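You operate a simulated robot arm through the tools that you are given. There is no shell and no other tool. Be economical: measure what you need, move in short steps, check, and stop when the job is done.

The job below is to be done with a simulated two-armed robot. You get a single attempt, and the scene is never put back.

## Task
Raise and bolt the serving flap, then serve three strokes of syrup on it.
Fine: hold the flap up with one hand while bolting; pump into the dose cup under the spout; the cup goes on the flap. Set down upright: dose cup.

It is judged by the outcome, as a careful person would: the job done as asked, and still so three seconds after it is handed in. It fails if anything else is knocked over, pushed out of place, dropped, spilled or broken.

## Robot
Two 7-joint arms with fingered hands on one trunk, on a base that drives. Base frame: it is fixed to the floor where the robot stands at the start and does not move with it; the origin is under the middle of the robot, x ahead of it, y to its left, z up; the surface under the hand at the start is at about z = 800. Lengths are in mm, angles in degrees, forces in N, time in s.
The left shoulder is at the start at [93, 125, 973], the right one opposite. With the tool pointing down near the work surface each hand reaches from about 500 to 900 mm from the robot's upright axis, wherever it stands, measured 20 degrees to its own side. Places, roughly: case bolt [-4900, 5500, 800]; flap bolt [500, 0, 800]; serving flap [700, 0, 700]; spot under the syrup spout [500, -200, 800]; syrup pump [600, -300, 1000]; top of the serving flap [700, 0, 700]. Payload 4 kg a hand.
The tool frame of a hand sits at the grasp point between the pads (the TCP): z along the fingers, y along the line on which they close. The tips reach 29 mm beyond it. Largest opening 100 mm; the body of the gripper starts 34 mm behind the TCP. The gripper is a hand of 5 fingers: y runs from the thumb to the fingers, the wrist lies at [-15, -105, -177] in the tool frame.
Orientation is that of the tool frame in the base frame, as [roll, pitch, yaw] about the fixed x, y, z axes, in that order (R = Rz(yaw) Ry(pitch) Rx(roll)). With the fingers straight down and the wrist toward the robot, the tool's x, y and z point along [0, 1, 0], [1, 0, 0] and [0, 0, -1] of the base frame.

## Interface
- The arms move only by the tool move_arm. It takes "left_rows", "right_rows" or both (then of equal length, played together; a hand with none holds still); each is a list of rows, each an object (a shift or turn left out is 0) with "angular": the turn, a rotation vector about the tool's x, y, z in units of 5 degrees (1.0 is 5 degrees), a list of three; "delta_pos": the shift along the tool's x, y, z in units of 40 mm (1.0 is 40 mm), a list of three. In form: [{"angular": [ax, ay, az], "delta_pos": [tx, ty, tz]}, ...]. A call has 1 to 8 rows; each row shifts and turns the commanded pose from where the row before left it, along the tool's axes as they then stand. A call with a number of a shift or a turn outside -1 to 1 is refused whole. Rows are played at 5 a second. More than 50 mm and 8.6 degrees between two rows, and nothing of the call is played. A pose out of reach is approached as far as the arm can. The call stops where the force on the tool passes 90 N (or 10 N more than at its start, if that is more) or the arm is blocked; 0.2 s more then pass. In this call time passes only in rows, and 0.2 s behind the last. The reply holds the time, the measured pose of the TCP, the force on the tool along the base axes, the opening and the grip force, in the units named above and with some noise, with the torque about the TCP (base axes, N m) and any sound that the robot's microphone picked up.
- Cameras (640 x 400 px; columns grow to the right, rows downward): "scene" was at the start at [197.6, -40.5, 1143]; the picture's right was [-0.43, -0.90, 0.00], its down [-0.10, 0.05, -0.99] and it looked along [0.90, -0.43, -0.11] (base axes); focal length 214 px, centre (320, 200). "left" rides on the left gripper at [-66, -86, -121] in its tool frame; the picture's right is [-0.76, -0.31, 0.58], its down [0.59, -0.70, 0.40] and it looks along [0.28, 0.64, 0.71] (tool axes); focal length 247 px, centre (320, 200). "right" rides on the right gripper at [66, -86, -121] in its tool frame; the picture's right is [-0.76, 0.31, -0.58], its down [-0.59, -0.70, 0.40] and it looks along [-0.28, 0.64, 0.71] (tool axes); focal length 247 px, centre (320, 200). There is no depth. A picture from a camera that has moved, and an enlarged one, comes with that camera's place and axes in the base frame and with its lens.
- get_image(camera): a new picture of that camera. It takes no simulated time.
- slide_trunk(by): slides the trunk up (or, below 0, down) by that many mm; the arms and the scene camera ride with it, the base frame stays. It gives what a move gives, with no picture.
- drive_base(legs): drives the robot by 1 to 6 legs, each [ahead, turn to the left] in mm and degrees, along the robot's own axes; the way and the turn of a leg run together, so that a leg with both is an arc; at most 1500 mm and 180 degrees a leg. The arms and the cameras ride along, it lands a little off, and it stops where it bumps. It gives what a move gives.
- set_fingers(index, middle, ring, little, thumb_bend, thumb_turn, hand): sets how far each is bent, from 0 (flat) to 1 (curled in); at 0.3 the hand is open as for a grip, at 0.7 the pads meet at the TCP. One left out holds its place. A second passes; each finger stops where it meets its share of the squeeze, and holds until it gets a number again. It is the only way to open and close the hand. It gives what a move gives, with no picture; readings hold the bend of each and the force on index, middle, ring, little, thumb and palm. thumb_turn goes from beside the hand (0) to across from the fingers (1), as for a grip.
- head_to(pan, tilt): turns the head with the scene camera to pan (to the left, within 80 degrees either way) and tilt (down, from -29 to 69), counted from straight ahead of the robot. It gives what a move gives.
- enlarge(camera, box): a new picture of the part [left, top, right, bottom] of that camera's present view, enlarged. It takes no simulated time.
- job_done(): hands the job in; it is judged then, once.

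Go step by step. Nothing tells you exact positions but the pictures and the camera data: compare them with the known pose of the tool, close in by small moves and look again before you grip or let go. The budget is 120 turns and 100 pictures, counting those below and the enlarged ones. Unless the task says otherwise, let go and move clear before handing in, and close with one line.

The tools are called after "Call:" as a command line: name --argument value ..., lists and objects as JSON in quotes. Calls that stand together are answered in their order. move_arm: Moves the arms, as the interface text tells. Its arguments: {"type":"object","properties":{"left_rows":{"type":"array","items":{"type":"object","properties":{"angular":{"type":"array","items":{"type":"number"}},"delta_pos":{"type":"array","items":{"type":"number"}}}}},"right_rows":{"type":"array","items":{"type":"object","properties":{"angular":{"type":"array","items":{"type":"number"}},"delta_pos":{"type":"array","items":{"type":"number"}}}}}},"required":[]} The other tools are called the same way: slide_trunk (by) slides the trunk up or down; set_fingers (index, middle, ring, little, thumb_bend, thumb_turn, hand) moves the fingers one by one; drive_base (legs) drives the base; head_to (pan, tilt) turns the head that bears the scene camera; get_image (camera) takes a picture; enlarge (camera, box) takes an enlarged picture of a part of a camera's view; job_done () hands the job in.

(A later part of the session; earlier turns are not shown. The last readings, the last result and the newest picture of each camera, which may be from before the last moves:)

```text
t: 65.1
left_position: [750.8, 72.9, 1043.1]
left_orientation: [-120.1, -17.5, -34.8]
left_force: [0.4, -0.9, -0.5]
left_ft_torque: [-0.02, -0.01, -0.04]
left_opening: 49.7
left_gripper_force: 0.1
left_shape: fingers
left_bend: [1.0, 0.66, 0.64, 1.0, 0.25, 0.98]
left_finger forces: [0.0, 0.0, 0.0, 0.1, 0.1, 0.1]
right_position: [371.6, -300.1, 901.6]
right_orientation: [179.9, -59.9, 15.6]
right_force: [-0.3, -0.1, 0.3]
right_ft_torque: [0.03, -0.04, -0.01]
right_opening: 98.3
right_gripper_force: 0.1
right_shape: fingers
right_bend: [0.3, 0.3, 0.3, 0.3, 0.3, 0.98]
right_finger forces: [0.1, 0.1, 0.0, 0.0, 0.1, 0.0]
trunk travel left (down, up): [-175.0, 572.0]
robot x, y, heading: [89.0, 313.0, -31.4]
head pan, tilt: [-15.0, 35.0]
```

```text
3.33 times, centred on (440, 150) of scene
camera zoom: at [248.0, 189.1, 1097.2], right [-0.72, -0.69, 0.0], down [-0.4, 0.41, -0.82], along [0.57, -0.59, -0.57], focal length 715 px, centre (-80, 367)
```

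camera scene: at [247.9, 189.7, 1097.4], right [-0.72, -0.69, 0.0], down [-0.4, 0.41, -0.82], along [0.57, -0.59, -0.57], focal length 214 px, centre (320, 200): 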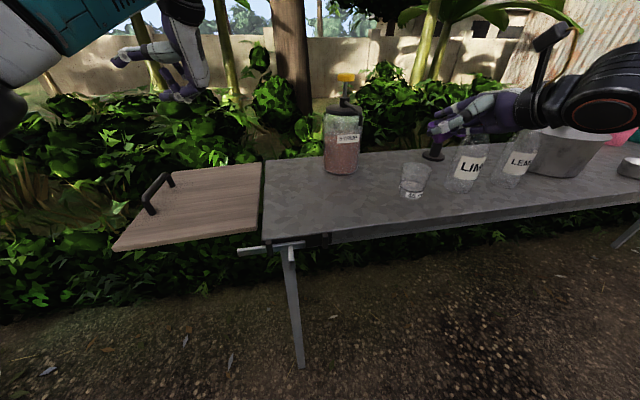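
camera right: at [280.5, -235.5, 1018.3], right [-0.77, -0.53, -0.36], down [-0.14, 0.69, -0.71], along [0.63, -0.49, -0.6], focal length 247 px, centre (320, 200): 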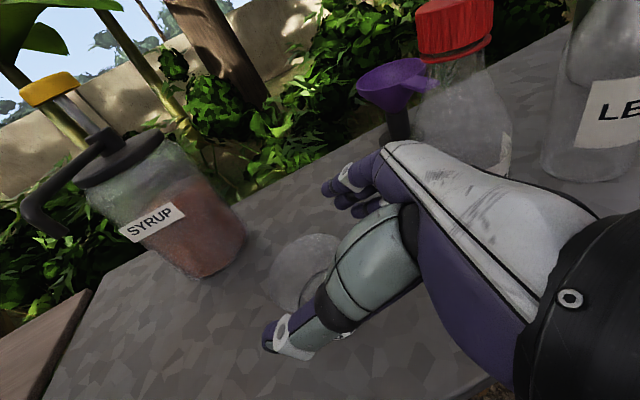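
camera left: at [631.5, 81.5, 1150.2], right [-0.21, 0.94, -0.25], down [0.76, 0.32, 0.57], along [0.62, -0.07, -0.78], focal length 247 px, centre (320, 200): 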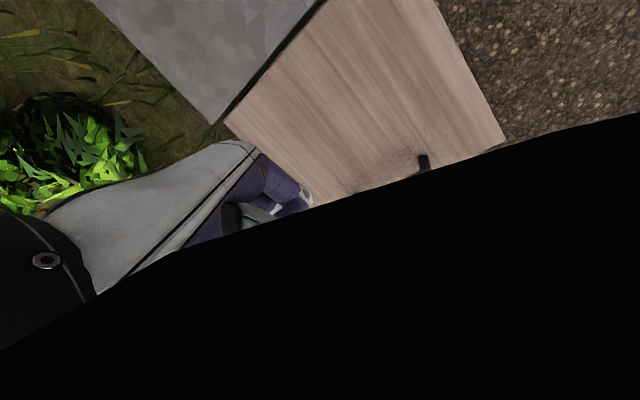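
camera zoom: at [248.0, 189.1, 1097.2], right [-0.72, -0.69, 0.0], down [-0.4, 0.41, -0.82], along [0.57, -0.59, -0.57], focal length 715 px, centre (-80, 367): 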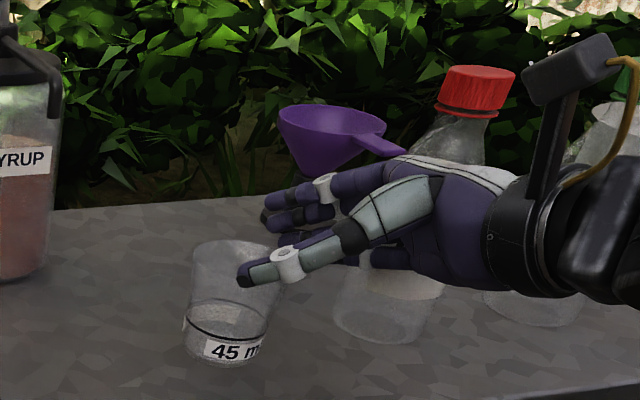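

Thumb is on the near side and fingers on the far side of the cup, with clearance on both. I'll lower to about z=858 and ease forward around it.

Call:
move_arm --right_rows '[{"delta_pos": [-0.45, -0.04, 0.26]}, {"delta_pos": [-0.49, 0, 0.28]}]'

Call:
move_arm --right_rows '[{"delta_pos": [0.11, 0, 0.19]}, {"delta_pos": [0.11, 0, 0.19]}]'

Call:
get_image --camera "right"

Call:
enlarge --camera "scene" --box '[360, 90, 520, 210]'

```text
t: 65.7
left_position: [750.2, 73.2, 1042.2]
left_orientation: [-120.1, -17.5, -34.8]
left_force: [0.6, -0.1, 0.0]
left_ft_torque: [0.02, -0.02, 0.0]
left_opening: 49.7
left_gripper_force: 0.1
left_shape: fingers
left_bend: [1.0, 0.66, 0.64, 1.0, 0.25, 0.98]
left_finger forces: [0.0, 0.0, 0.1, 0.0, 0.1, 0.0]
right_position: [369.8, -299.3, 858.5]
right_orientation: [179.9, -59.9, 15.5]
right_force: [0.0, -0.8, -0.4]
right_ft_torque: [0.0, 0.03, 0.02]
right_opening: 98.5
right_gripper_force: 0.1
right_shape: fingers
right_bend: [0.3, 0.3, 0.3, 0.3, 0.3, 0.98]
right_finger forces: [0.0, 0.1, 0.0, 0.0, 0.0, 0.1]
trunk travel left (down, up): [-175.0, 572.0]
robot x, y, heading: [90.1, 310.6, -31.1]
head pan, tilt: [-15.0, 35.0]
```

```text
t: 66.3
left_position: [750.7, 73.6, 1042.2]
left_orientation: [-120.1, -17.5, -34.7]
left_force: [-0.1, 0.0, -0.4]
left_ft_torque: [0.02, 0.01, -0.01]
left_opening: 49.6
left_gripper_force: 0.0
left_shape: fingers
left_bend: [1.0, 0.66, 0.64, 1.0, 0.25, 0.98]
left_finger forces: [0.0, 0.1, 0.0, 0.0, 0.0, 0.0]
right_position: [387.7, -295.2, 858.3]
right_orientation: [-179.9, -59.8, 15.2]
right_force: [1.2, 0.4, -0.1]
right_ft_torque: [-0.05, -0.02, 0.01]
right_opening: 98.4
right_gripper_force: 0.1
right_shape: fingers
right_bend: [0.3, 0.3, 0.3, 0.3, 0.3, 0.98]
right_finger forces: [0.0, 0.0, 0.0, 0.1, 0.1, 0.0]
trunk travel left (down, up): [-175.0, 572.0]
robot x, y, heading: [90.4, 314.3, -31.1]
head pan, tilt: [-15.0, 35.0]
```

```text
48 pictures are left
camera right: at [295.8, -229.6, 975.2], right [-0.77, -0.53, -0.36], down [-0.14, 0.69, -0.71], along [0.63, -0.49, -0.6], focal length 247 px, centre (320, 200)
```

right: 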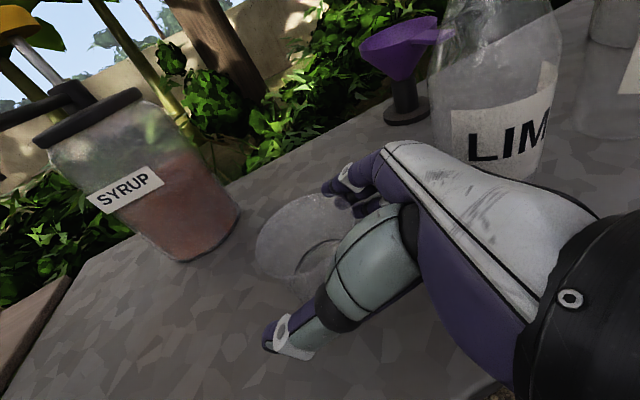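

```text
3.33 times, centred on (440, 150) of scene
camera zoom: at [248.0, 189.3, 1097.3], right [-0.72, -0.69, 0.0], down [-0.4, 0.41, -0.82], along [0.57, -0.59, -0.57], focal length 715 px, centre (-80, 367)
```

zoom: 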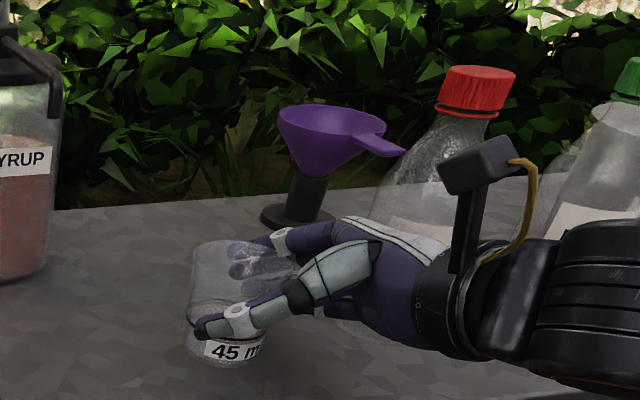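

The hand is around the cup without disturbing it. I'll close gently.

Call:
set_fingers --hand "right" --index 0.55 --middle 0.55 --ring 0.55 --little 0.55 --thumb_bend 0.55

Call:
enlarge --camera "scene" --box '[360, 90, 520, 210]'

```text
t: 67.3
left_position: [751.2, 73.5, 1042.0]
left_orientation: [-120.2, -17.5, -34.6]
left_force: [0.0, -0.4, 0.3]
left_ft_torque: [-0.03, -0.02, 0.02]
left_opening: 49.4
left_gripper_force: 0.1
left_shape: fingers
left_bend: [1.0, 0.66, 0.64, 1.0, 0.25, 0.98]
left_finger forces: [0.0, 0.0, 0.0, 0.0, 0.0, 0.0]
right_position: [386.7, -293.5, 857.0]
right_orientation: [180.0, -59.8, 15.3]
right_force: [0.5, -0.2, -0.3]
right_ft_torque: [0.02, 0.0, 0.0]
right_opening: 57.8
right_gripper_force: 8.6
right_shape: fingers
right_bend: [0.49, 0.53, 0.54, 0.55, 0.49, 0.97]
right_finger forces: [6.9, 1.3, 0.6, 0.0, 8.8, 0.1]
trunk travel left (down, up): [-175.0, 572.0]
robot x, y, heading: [89.0, 312.4, -30.9]
head pan, tilt: [-15.0, 35.0]
```

```text
3.33 times, centred on (440, 150) of scene
camera zoom: at [247.9, 189.4, 1097.3], right [-0.72, -0.69, 0.0], down [-0.4, 0.41, -0.82], along [0.57, -0.59, -0.57], focal length 715 px, centre (-80, 367)
```

zoom: 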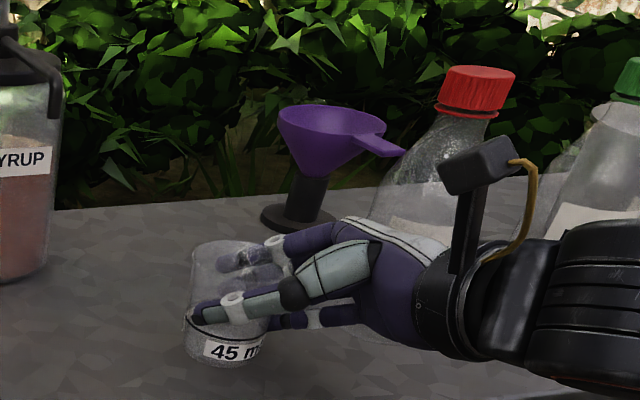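

The cup is held by index and thumb. I'll add the middle, ring and little fingers for an even hold.

Call:
set_fingers --hand "right" --index 0.52 --middle 0.62 --ring 0.64 --little 0.64 --thumb_bend 0.58

Call:
move_arm --right_rows '[{"delta_pos": [0.433, 0, -0.25]}]'

Call:
enlarge --camera "scene" --box '[360, 90, 520, 210]'

```text
t: 68.3
left_position: [751.7, 72.8, 1042.0]
left_orientation: [-120.1, -17.5, -34.9]
left_force: [-0.7, 0.5, 0.5]
left_ft_torque: [-0.01, 0.01, -0.01]
left_opening: 49.6
left_gripper_force: 0.1
left_shape: fingers
left_bend: [1.0, 0.66, 0.64, 1.0, 0.25, 0.98]
left_finger forces: [0.1, 0.1, 0.1, 0.0, 0.0, 0.0]
right_position: [386.6, -293.0, 857.4]
right_orientation: [179.9, -59.8, 15.4]
right_force: [-0.2, -0.5, -0.1]
right_ft_torque: [0.01, 0.02, 0.0]
right_opening: 58.3
right_gripper_force: 11.3
right_shape: fingers
right_bend: [0.49, 0.57, 0.58, 0.64, 0.49, 0.95]
right_finger forces: [3.5, 4.5, 3.7, 0.0, 11.2, 0.0]
trunk travel left (down, up): [-175.0, 572.0]
robot x, y, heading: [87.0, 314.7, -31.2]
head pan, tilt: [-15.0, 35.0]
```

```text
t: 68.7
left_position: [750.9, 73.1, 1042.0]
left_orientation: [-120.1, -17.6, -34.8]
left_force: [-0.8, 1.0, -0.4]
left_ft_torque: [-0.01, -0.03, 0.02]
left_opening: 49.7
left_gripper_force: 0.0
left_shape: fingers
left_bend: [1.0, 0.66, 0.64, 1.0, 0.25, 0.98]
left_finger forces: [0.0, 0.1, 0.0, 0.0, 0.0, 0.0]
right_position: [387.9, -294.0, 877.9]
right_orientation: [179.9, -59.8, 15.3]
right_force: [0.3, -0.6, 0.3]
right_ft_torque: [0.04, 0.02, 0.01]
right_opening: 58.4
right_gripper_force: 11.4
right_shape: fingers
right_bend: [0.49, 0.57, 0.58, 0.64, 0.49, 0.95]
right_finger forces: [3.5, 4.2, 3.7, 0.0, 11.1, 0.0]
trunk travel left (down, up): [-175.0, 572.0]
robot x, y, heading: [87.4, 312.1, -30.8]
head pan, tilt: [-15.0, 35.0]
```

```text
3.33 times, centred on (440, 150) of scene
camera zoom: at [247.9, 189.5, 1097.4], right [-0.72, -0.69, 0.0], down [-0.4, 0.41, -0.82], along [0.57, -0.59, -0.57], focal length 715 px, centre (-80, 367)
```

zoom: 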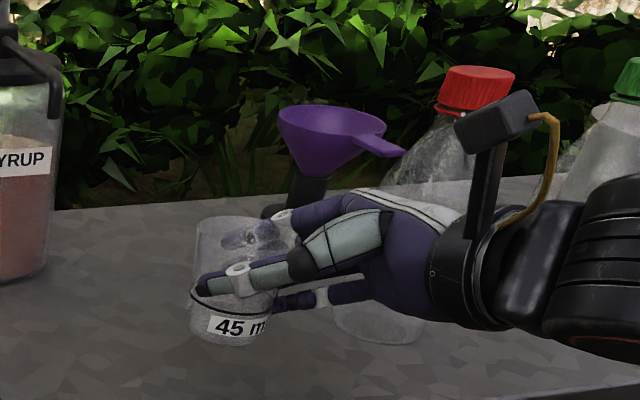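

The cup lifted upright. I'll carry it low to the spot under the spout, around (517, -211).

Call:
move_arm --right_rows '[{"delta_pos": [0.418, -0.294, 0.724]}, {"delta_pos": [0.418, -0.294, 0.724]}, {"delta_pos": [0.418, -0.294, 0.724]}, {"delta_pos": [0.3, -0.21, 0.52]}]'

Call:
get_image --camera "right"

Call:
enlarge --camera "scene" --box '[310, 60, 470, 200]'

```text
t: 69.7
left_position: [752.3, 73.1, 1041.3]
left_orientation: [-120.2, -17.6, -34.7]
left_force: [0.3, 0.2, 0.7]
left_ft_torque: [0.02, -0.01, 0.04]
left_opening: 49.4
left_gripper_force: 0.1
left_shape: fingers
left_bend: [1.0, 0.66, 0.64, 1.0, 0.25, 0.98]
left_finger forces: [0.0, 0.1, 0.0, 0.0, 0.0, 0.0]
right_position: [496.4, -218.6, 878.3]
right_orientation: [-179.9, -59.7, 15.3]
right_force: [0.3, -0.5, -0.4]
right_ft_torque: [0.0, -0.01, -0.01]
right_opening: 58.6
right_gripper_force: 11.5
right_shape: fingers
right_bend: [0.49, 0.57, 0.58, 0.64, 0.49, 0.95]
right_finger forces: [3.5, 4.4, 3.7, 0.0, 11.0, 0.0]
trunk travel left (down, up): [-175.0, 572.0]
robot x, y, heading: [87.1, 316.8, -31.2]
head pan, tilt: [-15.0, 35.0]
```

```text
44 pictures are left
camera right: at [405.6, -154.9, 995.2], right [-0.77, -0.53, -0.36], down [-0.14, 0.69, -0.71], along [0.62, -0.49, -0.6], focal length 247 px, centre (320, 200)
```

right: 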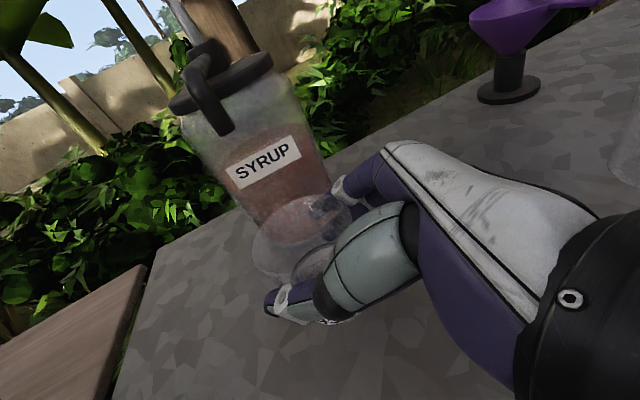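

```text
2.86 times, centred on (390, 130) of scene
camera zoom: at [249.2, 188.7, 1097.2], right [-0.72, -0.69, 0.0], down [-0.4, 0.41, -0.82], along [0.57, -0.59, -0.57], focal length 613 px, centre (120, 400)
```

zoom: 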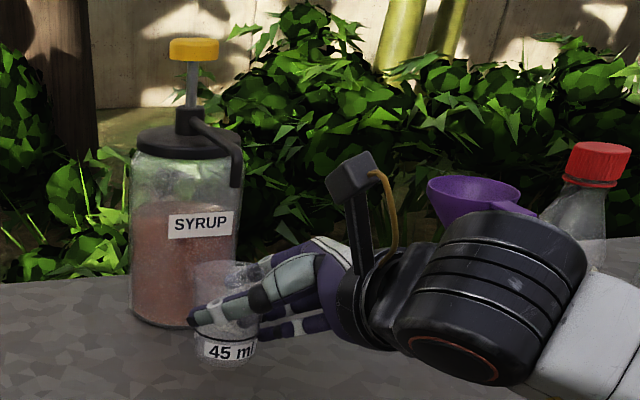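

Triangulating again puts the spout tip at (512, -208, 965), and the cup is within about 5 mm of being under it. I'll nudge it and set it down.

Call:
move_arm --right_rows '[{"delta_pos": [-0.19, -0.025, 0.175]}, {"delta_pos": [-0.18, -0.02, 0.165]}]'

Call:
enlarge --camera "scene" --box '[310, 100, 430, 200]'

```text
t: 70.3
left_position: [749.5, 74.0, 1042.6]
left_orientation: [-120.1, -17.5, -34.9]
left_force: [0.3, 0.3, 0.4]
left_ft_torque: [-0.05, 0.0, -0.02]
left_opening: 49.7
left_gripper_force: 0.0
left_shape: fingers
left_bend: [1.0, 0.66, 0.64, 1.0, 0.25, 0.98]
left_finger forces: [0.0, 0.1, 0.0, 0.0, 0.0, 0.0]
right_position: [495.8, -216.0, 857.7]
right_orientation: [179.9, -59.8, 15.3]
right_force: [-0.6, 0.0, 0.2]
right_ft_torque: [-0.06, 0.02, -0.03]
right_opening: 58.6
right_gripper_force: 10.9
right_shape: fingers
right_bend: [0.49, 0.57, 0.58, 0.64, 0.49, 0.95]
right_finger forces: [3.5, 4.2, 3.6, 0.0, 11.0, 0.0]
trunk travel left (down, up): [-175.0, 572.0]
robot x, y, heading: [88.4, 317.4, -31.1]
head pan, tilt: [-15.0, 35.0]
```

```text
4.00 times, centred on (370, 150) of scene
camera zoom: at [246.3, 190.1, 1097.4], right [-0.72, -0.69, 0.0], down [-0.4, 0.41, -0.82], along [0.57, -0.59, -0.57], focal length 858 px, centre (120, 400)
```

zoom: 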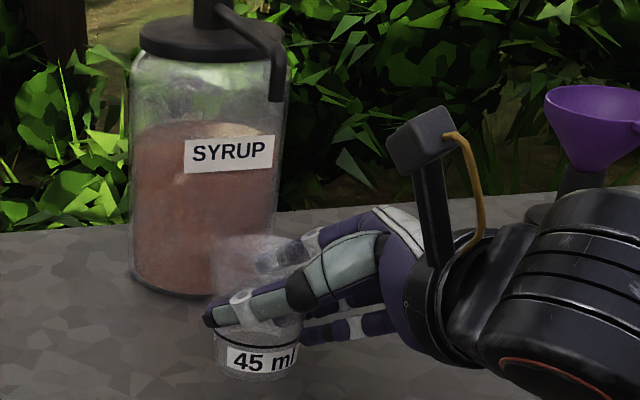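

The cup is at table height and directly under the spout, matching the projected drop point. I'll release it and back away.

Call:
set_fingers --hand "right" --index 0.33 --middle 0.33 --ring 0.33 --little 0.33 --thumb_bend 0.3

Call:
move_arm --right_rows '[{"delta_pos": [-0.24, 0, -0.43]}, {"delta_pos": [-0.48, 0, -0.86]}, {"delta_pos": [-0.48, 0, -0.86]}, {"delta_pos": [0.4, 0, -0.85]}]'

Call:
enlarge --camera "scene" --box '[310, 60, 470, 200]'

Call:
get_image --camera "right"

```text
t: 71.3
left_position: [750.0, 70.6, 1041.5]
left_orientation: [-120.1, -17.5, -34.9]
left_force: [-0.4, -0.7, 0.3]
left_ft_torque: [0.0, 0.04, 0.01]
left_opening: 49.6
left_gripper_force: 0.1
left_shape: fingers
left_bend: [1.0, 0.66, 0.64, 1.0, 0.25, 0.98]
left_finger forces: [0.1, 0.1, 0.0, 0.0, 0.0, 0.1]
right_position: [496.7, -217.0, 857.5]
right_orientation: [-179.9, -59.7, 15.1]
right_force: [-0.1, -0.3, 0.2]
right_ft_torque: [0.0, 0.03, 0.03]
right_opening: 94.7
right_gripper_force: 0.1
right_shape: fingers
right_bend: [0.33, 0.33, 0.33, 0.33, 0.3, 0.97]
right_finger forces: [0.0, 0.0, 0.0, 0.0, 0.0, 0.1]
trunk travel left (down, up): [-175.0, 572.0]
robot x, y, heading: [89.4, 313.3, -30.9]
head pan, tilt: [-15.0, 35.0]
```

```text
t: 72.3
left_position: [750.9, 73.4, 1042.9]
left_orientation: [-120.1, -17.6, -34.8]
left_force: [0.3, -1.4, 0.6]
left_ft_torque: [0.01, 0.0, 0.02]
left_opening: 49.5
left_gripper_force: 0.0
left_shape: fingers
left_bend: [1.0, 0.66, 0.64, 1.0, 0.25, 0.98]
left_finger forces: [0.1, 0.0, 0.0, 0.0, 0.1, 0.0]
right_position: [382.0, -245.2, 891.0]
right_orientation: [-179.8, -59.8, 15.3]
right_force: [0.1, -0.2, 0.5]
right_ft_torque: [0.0, 0.0, 0.0]
right_opening: 94.7
right_gripper_force: 0.1
right_shape: fingers
right_bend: [0.33, 0.33, 0.33, 0.33, 0.3, 0.98]
right_finger forces: [0.1, 0.0, 0.1, 0.1, 0.0, 0.1]
trunk travel left (down, up): [-175.0, 572.0]
robot x, y, heading: [89.4, 310.3, -31.2]
head pan, tilt: [-15.0, 35.0]
```

```text
2.86 times, centred on (390, 130) of scene
camera zoom: at [247.8, 189.1, 1097.4], right [-0.72, -0.69, 0.0], down [-0.4, 0.41, -0.82], along [0.57, -0.59, -0.57], focal length 613 px, centre (120, 400)
```

zoom: 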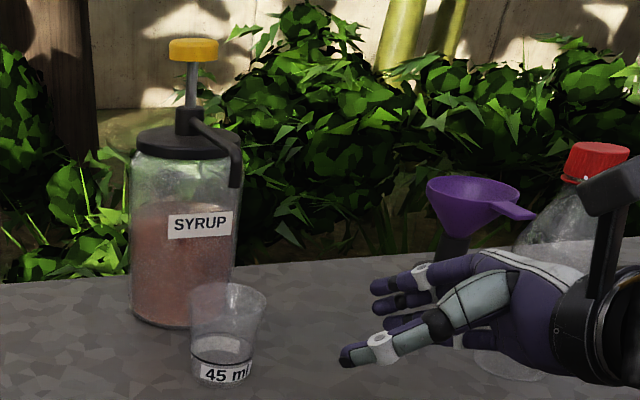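

```text
40 pictures are left
camera right: at [290.7, -181.4, 1008.3], right [-0.77, -0.53, -0.37], down [-0.14, 0.69, -0.71], along [0.63, -0.49, -0.6], focal length 247 px, centre (320, 200)
```

right: 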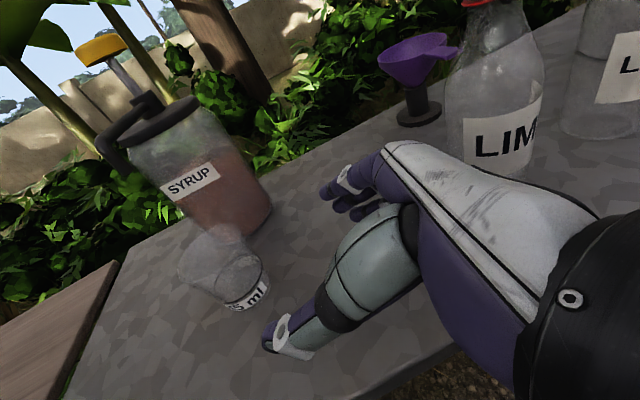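

The cup stands upright under the spout, within about 8 mm. Next I'll raise the trunk and turn the right hand straight down as a closed fist to press the yellow pump head near (620, -283, 1050).

Call:
slide_trunk --by 150

Call:
move_arm --right_rows '[{"delta_pos": [0.866, 0, -0.5]}, {"delta_pos": [0.866, 0, -0.5]}, {"delta_pos": [0.866, 0, -0.5]}]'

Call:
move_arm --right_rows '[{"angular": [0.262, -0.829, -0.453]}, {"angular": [0.262, -0.829, -0.453]}, {"angular": [0.262, -0.829, -0.453]}, {"angular": [0.262, -0.829, -0.453]}, {"angular": [0.262, -0.829, -0.453]}, {"angular": [0.262, -0.829, -0.453]}, {"angular": [0.262, -0.829, -0.453]}]'

Call:
move_arm --right_rows '[{"angular": [0.262, -0.829, -0.453]}, {"angular": [0.262, -0.829, -0.453]}, {"angular": [0.262, -0.829, -0.453]}, {"angular": [0.262, -0.829, -0.453]}, {"angular": [0.262, -0.829, -0.453]}, {"angular": [0.262, -0.829, -0.453]}, {"angular": [0.262, -0.829, -0.453]}]'

Call:
set_fingers --hand "right" --index 0.72 --middle 0.72 --ring 0.72 --little 0.72 --thumb_bend 0.72

```text
t: 74.1
left_position: [749.3, 72.9, 1190.6]
left_orientation: [-120.1, -17.5, -34.8]
left_force: [-0.1, -0.6, 0.8]
left_ft_torque: [0.02, -0.02, 0.02]
left_opening: 49.4
left_gripper_force: 0.0
left_shape: fingers
left_bend: [1.0, 0.66, 0.64, 1.0, 0.25, 0.98]
left_finger forces: [0.0, 0.0, 0.0, 0.0, 0.1, 0.0]
right_position: [384.5, -246.4, 1040.3]
right_orientation: [-179.8, -59.8, 15.1]
right_force: [0.4, 1.2, 0.0]
right_ft_torque: [0.0, 0.03, -0.02]
right_opening: 95.0
right_gripper_force: 0.1
right_shape: fingers
right_bend: [0.33, 0.33, 0.33, 0.33, 0.3, 0.98]
right_finger forces: [0.0, 0.0, 0.0, 0.1, 0.1, 0.0]
trunk travel left (down, up): [-325.0, 422.0]
robot x, y, heading: [86.3, 314.1, -31.1]
head pan, tilt: [-15.0, 35.0]
```

```text
t: 74.9
left_position: [748.7, 73.2, 1191.1]
left_orientation: [-120.1, -17.5, -34.9]
left_force: [0.2, 0.6, -1.3]
left_ft_torque: [0.0, -0.04, -0.04]
left_opening: 49.2
left_gripper_force: 0.0
left_shape: fingers
left_bend: [1.0, 0.66, 0.64, 1.0, 0.25, 0.98]
left_finger forces: [0.1, 0.1, 0.1, 0.0, 0.1, 0.1]
right_position: [385.8, -245.8, 1161.4]
right_orientation: [180.0, -59.7, 15.4]
right_force: [-0.6, -0.2, 0.0]
right_ft_torque: [0.0, -0.01, 0.0]
right_opening: 94.9
right_gripper_force: 0.1
right_shape: fingers
right_bend: [0.33, 0.33, 0.33, 0.33, 0.3, 0.98]
right_finger forces: [0.0, 0.0, 0.0, 0.1, 0.0, 0.0]
trunk travel left (down, up): [-325.0, 422.0]
robot x, y, heading: [86.9, 310.3, -31.2]
head pan, tilt: [-15.0, 35.0]
```

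```text
t: 76.5
left_position: [750.1, 74.8, 1191.7]
left_orientation: [-120.1, -17.5, -34.7]
left_force: [-0.9, -0.6, -0.3]
left_ft_torque: [-0.04, -0.02, 0.04]
left_opening: 49.6
left_gripper_force: 0.1
left_shape: fingers
left_bend: [1.0, 0.66, 0.64, 1.0, 0.25, 0.98]
left_finger forces: [0.1, 0.1, 0.0, 0.1, 0.1, 0.1]
right_position: [384.2, -246.0, 1160.9]
right_orientation: [174.6, -29.6, 35.7]
right_force: [0.3, -0.3, 0.7]
right_ft_torque: [0.0, -0.03, 0.01]
right_opening: 95.0
right_gripper_force: 0.1
right_shape: fingers
right_bend: [0.33, 0.33, 0.33, 0.33, 0.3, 0.98]
right_finger forces: [0.0, 0.1, 0.1, 0.1, 0.1, 0.0]
trunk travel left (down, up): [-325.0, 422.0]
robot x, y, heading: [87.5, 309.0, -31.3]
head pan, tilt: [-15.0, 35.0]
```

```text
t: 78.1
left_position: [750.0, 73.0, 1191.2]
left_orientation: [-120.0, -17.5, -34.7]
left_force: [-0.1, 0.0, -1.0]
left_ft_torque: [0.02, 0.0, -0.01]
left_opening: 49.7
left_gripper_force: 0.0
left_shape: fingers
left_bend: [1.0, 0.66, 0.64, 1.0, 0.25, 0.98]
left_finger forces: [0.1, 0.0, 0.1, 0.1, 0.1, 0.1]
right_position: [384.7, -246.3, 1159.7]
right_orientation: [-179.9, 0.2, 50.5]
right_force: [-0.4, 0.5, 0.4]
right_ft_torque: [0.03, 0.03, -0.04]
right_opening: 95.3
right_gripper_force: 0.1
right_shape: fingers
right_bend: [0.33, 0.33, 0.33, 0.33, 0.3, 0.98]
right_finger forces: [0.0, 0.0, 0.0, 0.1, 0.0, 0.0]
trunk travel left (down, up): [-325.0, 422.0]
robot x, y, heading: [84.8, 314.6, -31.2]
head pan, tilt: [-15.0, 35.0]
```

```text
t: 79.1
left_position: [749.7, 73.4, 1192.3]
left_orientation: [-120.0, -17.5, -34.8]
left_force: [0.1, -0.4, 0.1]
left_ft_torque: [-0.01, 0.0, -0.04]
left_opening: 49.4
left_gripper_force: 0.0
left_shape: fingers
left_bend: [1.0, 0.66, 0.64, 1.0, 0.25, 0.98]
left_finger forces: [0.0, 0.0, 0.1, 0.1, 0.0, 0.0]
right_position: [383.9, -247.0, 1161.5]
right_orientation: [-179.9, 0.1, 50.4]
right_force: [0.5, -0.1, -0.2]
right_ft_torque: [-0.01, -0.03, -0.01]
right_opening: 0.0
right_gripper_force: 0.1
right_shape: fingers
right_bend: [0.72, 0.72, 0.72, 0.72, 0.71, 0.98]
right_finger forces: [0.0, 0.1, 0.0, 0.0, 0.1, 0.0]
trunk travel left (down, up): [-325.0, 422.0]
robot x, y, heading: [87.4, 314.7, -31.1]
head pan, tilt: [-15.0, 35.0]
```

The fist is ready. I'll move above the pump head.

Call:
move_arm --right_rows '[{"delta_pos": [0.51, 0.85, 0.1]}, {"delta_pos": [0.51, 0.85, 0.1]}, {"delta_pos": [0.51, 0.85, 0.1]}, {"delta_pos": [0.51, 0.85, 0.1]}, {"delta_pos": [0.51, 0.85, 0.1]}, {"delta_pos": [0.51, 0.85, 0.1]}]'

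Call:
get_image --camera "scene"

Call:
get_image --camera "right"

```text
t: 80.5
left_position: [750.4, 74.9, 1192.1]
left_orientation: [-120.0, -17.4, -34.7]
left_force: [0.1, 1.4, -0.4]
left_ft_torque: [-0.02, 0.01, -0.01]
left_opening: 49.5
left_gripper_force: 0.0
left_shape: fingers
left_bend: [1.0, 0.66, 0.64, 1.0, 0.25, 0.98]
left_finger forces: [0.0, 0.0, 0.0, 0.0, 0.0, 0.0]
right_position: [619.5, -280.0, 1137.3]
right_orientation: [-179.9, 0.1, 50.4]
right_force: [0.5, -0.1, -0.1]
right_ft_torque: [0.0, 0.0, 0.02]
right_opening: 0.0
right_gripper_force: 0.0
right_shape: fingers
right_bend: [0.72, 0.72, 0.72, 0.72, 0.71, 0.98]
right_finger forces: [0.1, 0.1, 0.0, 0.0, 0.0, 0.0]
trunk travel left (down, up): [-325.0, 422.0]
robot x, y, heading: [87.3, 312.6, -31.3]
head pan, tilt: [-15.0, 35.0]
```

```text
39 pictures are left
camera scene: at [206.5, 215.7, 1252.3], right [-0.72, -0.69, 0.0], down [-0.4, 0.41, -0.82], along [0.57, -0.59, -0.57], focal length 214 px, centre (320, 200)
```

scene: 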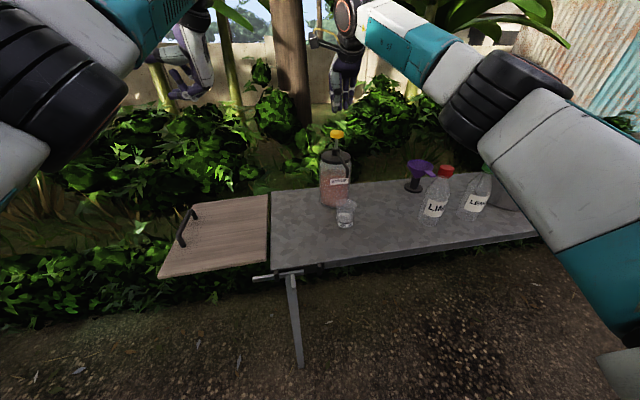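

```text
38 pictures are left
camera right: at [596.0, -174.4, 1257.9], right [-0.24, -0.78, 0.58], down [-0.92, -0.01, -0.4], along [0.31, -0.63, -0.71], focal length 247 px, centre (320, 200)
```

right: 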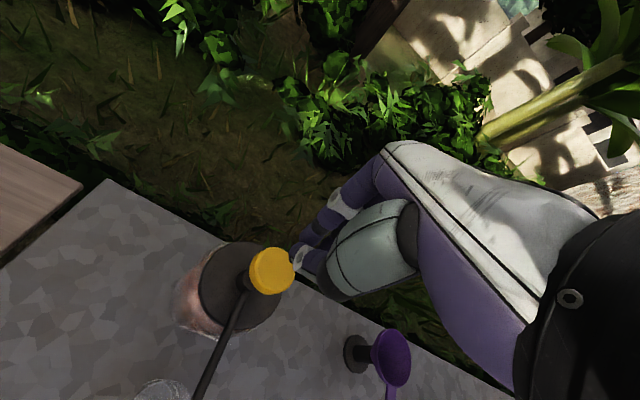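

The pump head is at (620, -284, 1047) and the fist is centred over it within 4 mm. I'll lower to contact and start the first stroke in small steps.

Call:
move_arm --right_rows '[{"delta_pos": [-0.04, 0.06, 0.6]}, {"delta_pos": [-0.03, 0, 0.6]}, {"delta_pos": [0, 0, 0.3]}, {"delta_pos": [0, 0, 0.3]}]'

Call:
enlarge --camera "scene" --box '[270, 60, 430, 240]'

```text
t: 81.5
left_position: [749.4, 73.3, 1192.2]
left_orientation: [-120.0, -17.6, -34.9]
left_force: [0.1, 0.7, 0.4]
left_ft_torque: [0.01, 0.02, -0.02]
left_opening: 49.5
left_gripper_force: 0.1
left_shape: fingers
left_bend: [1.0, 0.66, 0.64, 1.0, 0.25, 0.98]
left_finger forces: [0.0, 0.1, 0.0, 0.1, 0.0, 0.1]
right_position: [618.0, -284.8, 1064.7]
right_orientation: [-180.0, 0.1, 50.4]
right_force: [-1.5, 0.2, 1.8]
right_ft_torque: [-0.01, 0.0, 0.03]
right_opening: 0.2
right_gripper_force: 1.4
right_shape: fingers
right_bend: [0.72, 0.72, 0.72, 0.72, 0.71, 0.98]
right_finger forces: [0.0, 0.0, 0.1, 0.0, 3.1, 0.0]
trunk travel left (down, up): [-325.0, 422.0]
robot x, y, heading: [88.4, 313.7, -30.9]
head pan, tilt: [-15.0, 35.0]
```

```text
2.22 times, centred on (350, 150) of scene
camera zoom: at [205.3, 215.1, 1252.4], right [-0.72, -0.69, 0.0], down [-0.4, 0.41, -0.82], along [0.57, -0.59, -0.57], focal length 477 px, centre (253, 311)
```

zoom: 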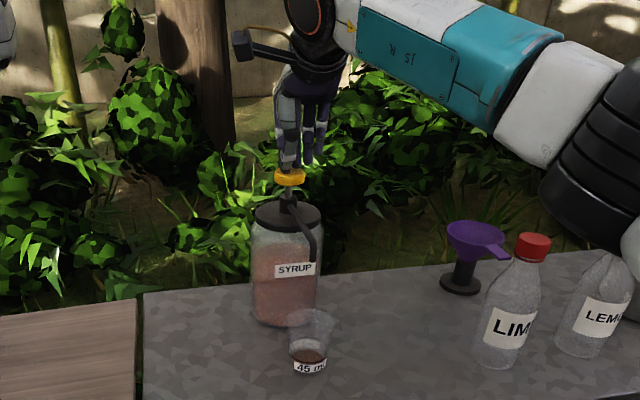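

The head is pressed about 20 mm, and syrup is already showing in the cup. I'll continue to the bottom of the stroke.

Call:
move_arm --right_rows '[{"delta_pos": [0, 0, 0.25]}, {"delta_pos": [0, 0, 0.25]}, {"delta_pos": [0, 0, 0.25]}]'

Call:
enlarge --camera "scene" --box '[290, 110, 390, 240]'

```text
t: 82.3
left_position: [745.5, 75.9, 1196.6]
left_orientation: [-120.1, -17.8, -34.7]
left_force: [-0.2, 0.2, 0.2]
left_ft_torque: [-0.02, -0.02, 0.03]
left_opening: 49.5
left_gripper_force: 0.0
left_shape: fingers
left_bend: [1.0, 0.66, 0.64, 1.0, 0.25, 0.98]
left_finger forces: [0.1, 0.0, 0.0, 0.1, 0.0, 0.0]
right_position: [616.3, -282.3, 1045.1]
right_orientation: [179.3, -0.1, 50.4]
right_force: [-7.6, 2.2, 33.9]
right_ft_torque: [0.38, 0.14, 0.09]
right_opening: 0.0
right_gripper_force: 18.3
right_shape: fingers
right_bend: [0.72, 0.72, 0.72, 0.72, 0.74, 0.98]
right_finger forces: [0.0, 2.1, 0.0, 0.1, 34.2, 0.0]
trunk travel left (down, up): [-325.0, 422.0]
robot x, y, heading: [88.7, 313.6, -31.0]
head pan, tilt: [-15.0, 35.0]
```

```text
3.08 times, centred on (340, 175) of scene
camera zoom: at [201.7, 218.2, 1253.6], right [-0.72, -0.69, 0.0], down [-0.4, 0.41, -0.82], along [0.57, -0.59, -0.57], focal length 660 px, centre (258, 277)
```

zoom: 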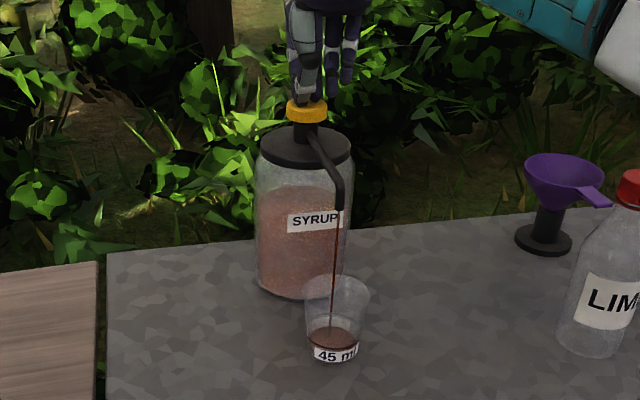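

The first stroke bottomed out at 34 N, with syrup streaming into the cup. I'll lift fully so the head comes back up.

Call:
move_arm --right_rows '[{"delta_pos": [0, 0, -0.25]}, {"delta_pos": [0, 0, -0.35]}, {"delta_pos": [0, 0, -0.45]}, {"delta_pos": [0, 0, -0.45]}, {"delta_pos": [0, 0, 0]}, {"delta_pos": [0, 0, 0]}, {"delta_pos": [0, 0, 0]}]'

Call:
enlarge --camera "scene" --box '[290, 110, 390, 240]'

```text
t: 83.9
left_position: [749.8, 73.3, 1191.6]
left_orientation: [-120.1, -17.6, -34.8]
left_force: [0.1, 0.3, 0.3]
left_ft_torque: [0.01, 0.02, 0.0]
left_opening: 49.6
left_gripper_force: 0.0
left_shape: fingers
left_bend: [1.0, 0.66, 0.64, 1.0, 0.25, 0.98]
left_finger forces: [0.1, 0.0, 0.0, 0.1, 0.0, 0.1]
right_position: [618.2, -285.1, 1095.9]
right_orientation: [-179.8, 0.1, 50.4]
right_force: [0.2, 0.5, -0.1]
right_ft_torque: [0.02, 0.0, -0.03]
right_opening: 0.0
right_gripper_force: 0.0
right_shape: fingers
right_bend: [0.72, 0.72, 0.72, 0.72, 0.71, 0.98]
right_finger forces: [0.0, 0.0, 0.0, 0.0, 0.1, 0.1]
trunk travel left (down, up): [-325.0, 422.0]
robot x, y, heading: [91.9, 313.0, -31.0]
head pan, tilt: [-15.0, 35.0]
```

```text
3.08 times, centred on (340, 175) of scene
camera zoom: at [205.5, 215.0, 1252.3], right [-0.72, -0.69, 0.0], down [-0.4, 0.41, -0.82], along [0.57, -0.59, -0.57], focal length 660 px, centre (258, 277)
```

zoom: 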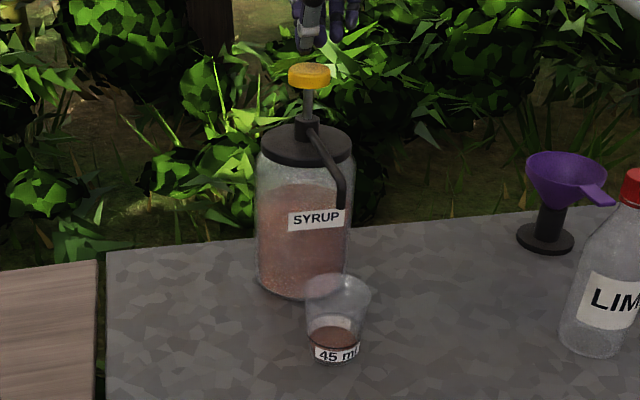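

The head returned fully and the bottle and cup haven't moved. Now the second stroke, down to the same depth and back up.

Call:
move_arm --right_rows '[{"delta_pos": [0, 0, 0.5]}, {"delta_pos": [0, 0, 0.35]}, {"delta_pos": [0, 0, 0.35]}, {"delta_pos": [0, 0, 0.3]}, {"delta_pos": [0, 0, 0]}, {"delta_pos": [0, 0, 0]}]'

Call:
move_arm --right_rows '[{"delta_pos": [0, 0, -0.25]}, {"delta_pos": [0, 0, -0.35]}, {"delta_pos": [0, 0, -0.45]}, {"delta_pos": [0, 0, -0.45]}, {"delta_pos": [0, 0, 0]}, {"delta_pos": [0, 0, 0]}, {"delta_pos": [0, 0, 0]}]'

Call:
enlarge --camera "scene" --box '[290, 110, 390, 240]'

```text
t: 85.3
left_position: [746.5, 76.4, 1194.5]
left_orientation: [-120.0, -17.8, -34.8]
left_force: [0.0, 0.7, -0.5]
left_ft_torque: [0.01, 0.0, -0.02]
left_opening: 49.4
left_gripper_force: 0.0
left_shape: fingers
left_bend: [1.0, 0.66, 0.64, 1.0, 0.25, 0.98]
left_finger forces: [0.1, 0.1, 0.0, 0.0, 0.1, 0.0]
right_position: [618.5, -282.9, 1045.1]
right_orientation: [179.2, -0.1, 50.5]
right_force: [-7.0, 4.2, 35.7]
right_ft_torque: [0.44, 0.12, 0.08]
right_opening: 0.0
right_gripper_force: 19.6
right_shape: fingers
right_bend: [0.72, 0.72, 0.72, 0.72, 0.75, 0.98]
right_finger forces: [0.1, 2.5, 0.0, 0.1, 35.8, 0.1]
trunk travel left (down, up): [-325.0, 422.0]
robot x, y, heading: [87.2, 314.0, -31.1]
head pan, tilt: [-15.0, 35.0]
```

```text
t: 86.9
left_position: [749.9, 73.2, 1192.8]
left_orientation: [-120.1, -17.6, -34.8]
left_force: [-0.4, -0.1, 0.2]
left_ft_torque: [-0.02, 0.02, 0.01]
left_opening: 49.5
left_gripper_force: 0.1
left_shape: fingers
left_bend: [1.0, 0.66, 0.64, 1.0, 0.25, 0.98]
left_finger forces: [0.0, 0.0, 0.0, 0.1, 0.0, 0.0]
right_position: [618.4, -286.4, 1094.6]
right_orientation: [-179.9, 0.1, 50.4]
right_force: [0.3, 0.2, 0.6]
right_ft_torque: [-0.02, -0.01, 0.0]
right_opening: 0.1
right_gripper_force: 0.1
right_shape: fingers
right_bend: [0.72, 0.72, 0.72, 0.72, 0.71, 0.97]
right_finger forces: [0.0, 0.0, 0.0, 0.0, 0.0, 0.0]
trunk travel left (down, up): [-325.0, 422.0]
robot x, y, heading: [85.4, 312.3, -31.3]
head pan, tilt: [-15.0, 35.0]
```

```text
3.08 times, centred on (340, 175) of scene
camera zoom: at [205.5, 215.0, 1252.3], right [-0.72, -0.69, 0.0], down [-0.4, 0.41, -0.82], along [0.57, -0.59, -0.57], focal length 660 px, centre (258, 277)
```

zoom: 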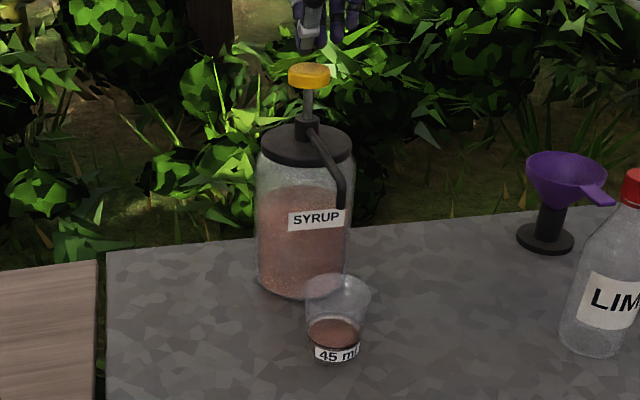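

Second stroke is done and the level rose. Now the third and last stroke.

Call:
move_arm --right_rows '[{"delta_pos": [0, 0, 0.5]}, {"delta_pos": [0, 0, 0.35]}, {"delta_pos": [0, 0, 0.35]}, {"delta_pos": [0, 0, 0.3]}, {"delta_pos": [0, 0, 0]}, {"delta_pos": [0, 0, 0]}]'

Call:
move_arm --right_rows '[{"delta_pos": [0, 0, -0.25]}, {"delta_pos": [0, 0, -0.35]}, {"delta_pos": [0, 0, -0.45]}, {"delta_pos": [0, 0, -0.6]}, {"delta_pos": [0, 0, -0.9]}, {"delta_pos": [0, 0, 0]}, {"delta_pos": [0, 0, 0]}]'

Call:
enlarge --camera "scene" --box '[290, 110, 390, 240]'

```text
t: 88.3
left_position: [745.6, 76.4, 1195.6]
left_orientation: [-120.0, -17.7, -34.8]
left_force: [-0.6, 0.1, 0.5]
left_ft_torque: [0.04, 0.01, 0.02]
left_opening: 49.7
left_gripper_force: 0.0
left_shape: fingers
left_bend: [1.0, 0.66, 0.64, 1.0, 0.25, 0.98]
left_finger forces: [0.0, 0.0, 0.1, 0.1, 0.1, 0.0]
right_position: [617.1, -284.7, 1044.3]
right_orientation: [179.3, -0.1, 50.4]
right_force: [-4.2, 0.3, 37.6]
right_ft_torque: [0.29, 0.04, 0.06]
right_opening: 0.1
right_gripper_force: 18.8
right_shape: fingers
right_bend: [0.72, 0.73, 0.72, 0.72, 0.75, 0.98]
right_finger forces: [0.0, 6.0, 0.0, 0.0, 32.7, 0.1]
trunk travel left (down, up): [-325.0, 422.0]
robot x, y, heading: [89.3, 311.7, -31.1]
head pan, tilt: [-15.0, 35.0]
```

```text
t: 89.9
left_position: [748.9, 73.2, 1192.7]
left_orientation: [-120.0, -17.5, -34.7]
left_force: [0.4, 0.4, 0.2]
left_ft_torque: [0.04, 0.01, -0.03]
left_opening: 49.7
left_gripper_force: 0.1
left_shape: fingers
left_bend: [1.0, 0.66, 0.64, 1.0, 0.25, 0.98]
left_finger forces: [0.0, 0.0, 0.0, 0.0, 0.0, 0.0]
right_position: [620.9, -285.1, 1137.8]
right_orientation: [-179.8, 0.1, 50.3]
right_force: [-0.3, 0.6, 0.1]
right_ft_torque: [-0.01, -0.04, 0.01]
right_opening: 0.0
right_gripper_force: 0.2
right_shape: fingers
right_bend: [0.72, 0.72, 0.72, 0.72, 0.72, 0.97]
right_finger forces: [0.0, 0.1, 0.0, 0.1, 0.0, 0.0]
trunk travel left (down, up): [-325.0, 422.0]
robot x, y, heading: [89.5, 314.0, -31.1]
head pan, tilt: [-15.0, 35.0]
```

```text
3.08 times, centred on (340, 175) of scene
camera zoom: at [205.7, 215.6, 1252.4], right [-0.72, -0.69, 0.0], down [-0.4, 0.41, -0.82], along [0.57, -0.59, -0.57], focal length 660 px, centre (258, 277)
```

zoom: 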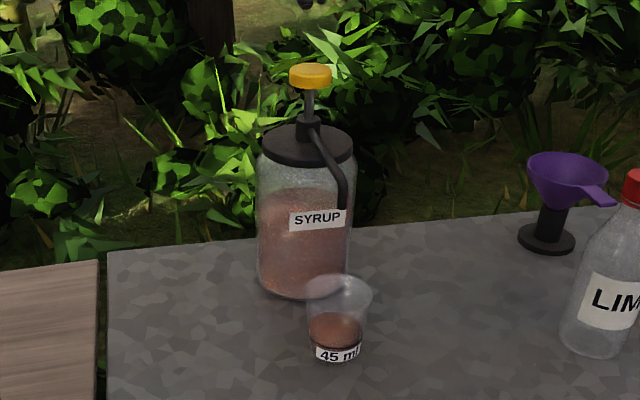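

All three strokes are in the cup and the pump head is back up. I'll retrace the path: back off, return the hand to the side-grasp pose and open it.

Call:
move_arm --right_rows '[{"delta_pos": [-0.51, -0.85, -0.1]}, {"delta_pos": [-0.51, -0.85, -0.1]}, {"delta_pos": [-0.51, -0.85, -0.1]}, {"delta_pos": [-0.51, -0.85, -0.1]}, {"delta_pos": [-0.51, -0.85, -0.1]}, {"delta_pos": [-0.51, -0.85, -0.1]}]'

Call:
move_arm --right_rows '[{"angular": [-0.262, 0.829, 0.453]}, {"angular": [-0.262, 0.829, 0.453]}, {"angular": [-0.262, 0.829, 0.453]}, {"angular": [-0.262, 0.829, 0.453]}, {"angular": [-0.262, 0.829, 0.453]}, {"angular": [-0.262, 0.829, 0.453]}, {"angular": [-0.262, 0.829, 0.453]}]'

Call:
move_arm --right_rows '[{"angular": [-0.262, 0.829, 0.453]}, {"angular": [-0.262, 0.829, 0.453]}, {"angular": [-0.262, 0.829, 0.453]}, {"angular": [-0.262, 0.829, 0.453]}, {"angular": [-0.262, 0.829, 0.453]}, {"angular": [-0.262, 0.829, 0.453]}, {"angular": [-0.262, 0.829, 0.453]}]'

Call:
set_fingers --hand "right" --index 0.3 --middle 0.3 --ring 0.3 --little 0.3 --thumb_bend 0.3

```text
t: 91.3
left_position: [747.7, 73.0, 1193.9]
left_orientation: [-120.0, -17.5, -34.7]
left_force: [0.0, 0.7, 1.0]
left_ft_torque: [0.0, 0.0, 0.01]
left_opening: 49.6
left_gripper_force: 0.1
left_shape: fingers
left_bend: [1.0, 0.66, 0.64, 1.0, 0.25, 0.98]
left_finger forces: [0.0, 0.0, 0.1, 0.1, 0.0, 0.0]
right_position: [381.1, -249.5, 1162.3]
right_orientation: [-179.9, 0.1, 50.5]
right_force: [-0.1, 0.5, -0.1]
right_ft_torque: [0.0, -0.03, 0.02]
right_opening: 0.0
right_gripper_force: 0.1
right_shape: fingers
right_bend: [0.72, 0.72, 0.72, 0.72, 0.72, 0.97]
right_finger forces: [0.1, 0.0, 0.1, 0.0, 0.1, 0.0]
trunk travel left (down, up): [-325.0, 422.0]
robot x, y, heading: [85.8, 310.7, -31.1]
head pan, tilt: [-15.0, 35.0]
```

```text
t: 92.9
left_position: [748.6, 72.9, 1192.7]
left_orientation: [-120.0, -17.5, -34.9]
left_force: [-0.1, 0.2, -0.7]
left_ft_torque: [0.02, 0.02, 0.01]
left_opening: 50.1
left_gripper_force: 0.1
left_shape: fingers
left_bend: [1.0, 0.66, 0.64, 1.0, 0.25, 0.98]
left_finger forces: [0.1, 0.0, 0.0, 0.0, 0.0, 0.0]
right_position: [383.6, -249.4, 1161.2]
right_orientation: [174.6, -29.8, 35.5]
right_force: [0.2, 0.1, -0.2]
right_ft_torque: [0.0, 0.01, 0.03]
right_opening: 0.3
right_gripper_force: 0.1
right_shape: fingers
right_bend: [0.72, 0.72, 0.72, 0.72, 0.72, 0.97]
right_finger forces: [0.0, 0.0, 0.1, 0.0, 0.0, 0.0]
trunk travel left (down, up): [-325.0, 422.0]
robot x, y, heading: [87.1, 311.6, -31.3]
head pan, tilt: [-15.0, 35.0]
```

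```text
t: 94.5
left_position: [749.3, 73.7, 1191.4]
left_orientation: [-120.1, -17.5, -34.8]
left_force: [0.0, 0.5, 0.1]
left_ft_torque: [0.0, 0.0, 0.01]
left_opening: 49.8
left_gripper_force: 0.0
left_shape: fingers
left_bend: [1.0, 0.66, 0.64, 1.0, 0.25, 0.98]
left_finger forces: [0.1, 0.0, 0.0, 0.0, 0.0, 0.0]
right_position: [383.4, -249.7, 1159.8]
right_orientation: [-179.9, -59.8, 15.2]
right_force: [-0.4, -1.1, -0.3]
right_ft_torque: [0.03, 0.0, -0.02]
right_opening: 0.0
right_gripper_force: 0.0
right_shape: fingers
right_bend: [0.72, 0.72, 0.72, 0.72, 0.72, 0.97]
right_finger forces: [0.0, 0.0, 0.0, 0.0, 0.0, 0.0]
trunk travel left (down, up): [-325.0, 422.0]
robot x, y, heading: [89.3, 313.2, -31.2]
head pan, tilt: [-15.0, 35.0]
```

```text
t: 95.5
left_position: [750.0, 72.8, 1193.3]
left_orientation: [-120.1, -17.5, -34.7]
left_force: [-0.3, -0.7, 0.5]
left_ft_torque: [0.01, 0.0, -0.02]
left_opening: 49.6
left_gripper_force: 0.0
left_shape: fingers
left_bend: [1.0, 0.66, 0.64, 1.0, 0.25, 0.98]
left_finger forces: [0.0, 0.0, 0.0, 0.0, 0.1, 0.1]
right_position: [382.9, -250.9, 1159.6]
right_orientation: [-180.0, -59.7, 15.3]
right_force: [-0.6, -0.4, 0.0]
right_ft_torque: [-0.01, 0.0, 0.0]
right_opening: 98.1
right_gripper_force: 0.0
right_shape: fingers
right_bend: [0.3, 0.3, 0.3, 0.3, 0.3, 0.97]
right_finger forces: [0.0, 0.0, 0.1, 0.1, 0.0, 0.0]
trunk travel left (down, up): [-325.0, 422.0]
robot x, y, heading: [87.9, 313.3, -31.1]
head pan, tilt: [-15.0, 35.0]
```

The hand is in the side-grasp pose above its retreat point. I'll lower to cup height and check before approaching.

Call:
move_arm --right_rows '[{"delta_pos": [-0.805, -0.006, 0.493]}, {"delta_pos": [-0.805, -0.006, 0.493]}, {"delta_pos": [-0.805, -0.006, 0.493]}, {"delta_pos": [-0.805, -0.006, 0.493]}, {"delta_pos": [-0.805, -0.006, 0.493]}, {"delta_pos": [-0.805, -0.006, 0.493]}, {"delta_pos": [-0.805, -0.006, 0.493]}, {"delta_pos": [-0.805, -0.006, 0.493]}]'

Call:
get_image --camera "right"

Call:
enlarge --camera "scene" --box '[300, 120, 460, 260]'

```text
t: 97.3
left_position: [748.8, 73.0, 1192.7]
left_orientation: [-120.1, -17.5, -34.6]
left_force: [-0.1, -0.5, -1.2]
left_ft_torque: [-0.02, 0.01, 0.0]
left_opening: 49.6
left_gripper_force: 0.0
left_shape: fingers
left_bend: [1.0, 0.66, 0.64, 1.0, 0.25, 0.98]
left_finger forces: [0.1, 0.1, 0.0, 0.1, 0.0, 0.0]
right_position: [388.9, -247.1, 859.0]
right_orientation: [179.8, -59.7, 15.5]
right_force: [-0.3, 0.4, 0.2]
right_ft_torque: [0.01, -0.01, 0.0]
right_opening: 98.6
right_gripper_force: 0.1
right_shape: fingers
right_bend: [0.3, 0.3, 0.3, 0.3, 0.3, 0.98]
right_finger forces: [0.1, 0.1, 0.0, 0.0, 0.0, 0.0]
trunk travel left (down, up): [-325.0, 422.0]
robot x, y, heading: [89.7, 309.6, -31.4]
head pan, tilt: [-15.0, 35.0]
```

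```text
32 pictures are left
camera right: at [298.3, -183.4, 976.3], right [-0.77, -0.53, -0.36], down [-0.14, 0.69, -0.71], along [0.63, -0.49, -0.6], focal length 247 px, centre (320, 200)
```

right: 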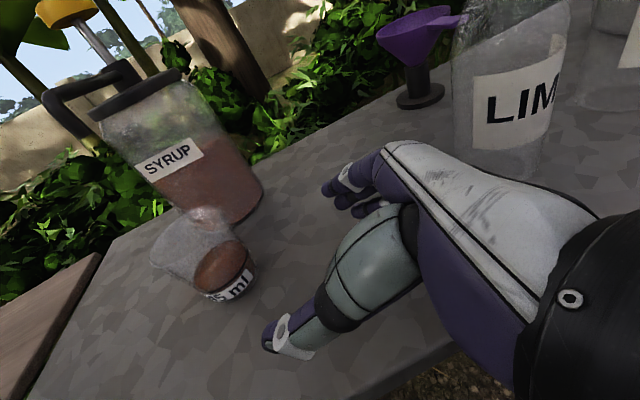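

```text
2.86 times, centred on (380, 190) of scene
camera zoom: at [205.3, 214.9, 1252.3], right [-0.72, -0.69, 0.0], down [-0.4, 0.41, -0.82], along [0.57, -0.59, -0.57], focal length 613 px, centre (149, 229)
```

zoom: 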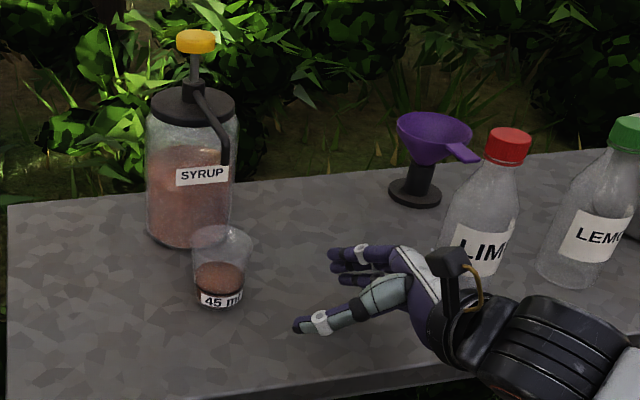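

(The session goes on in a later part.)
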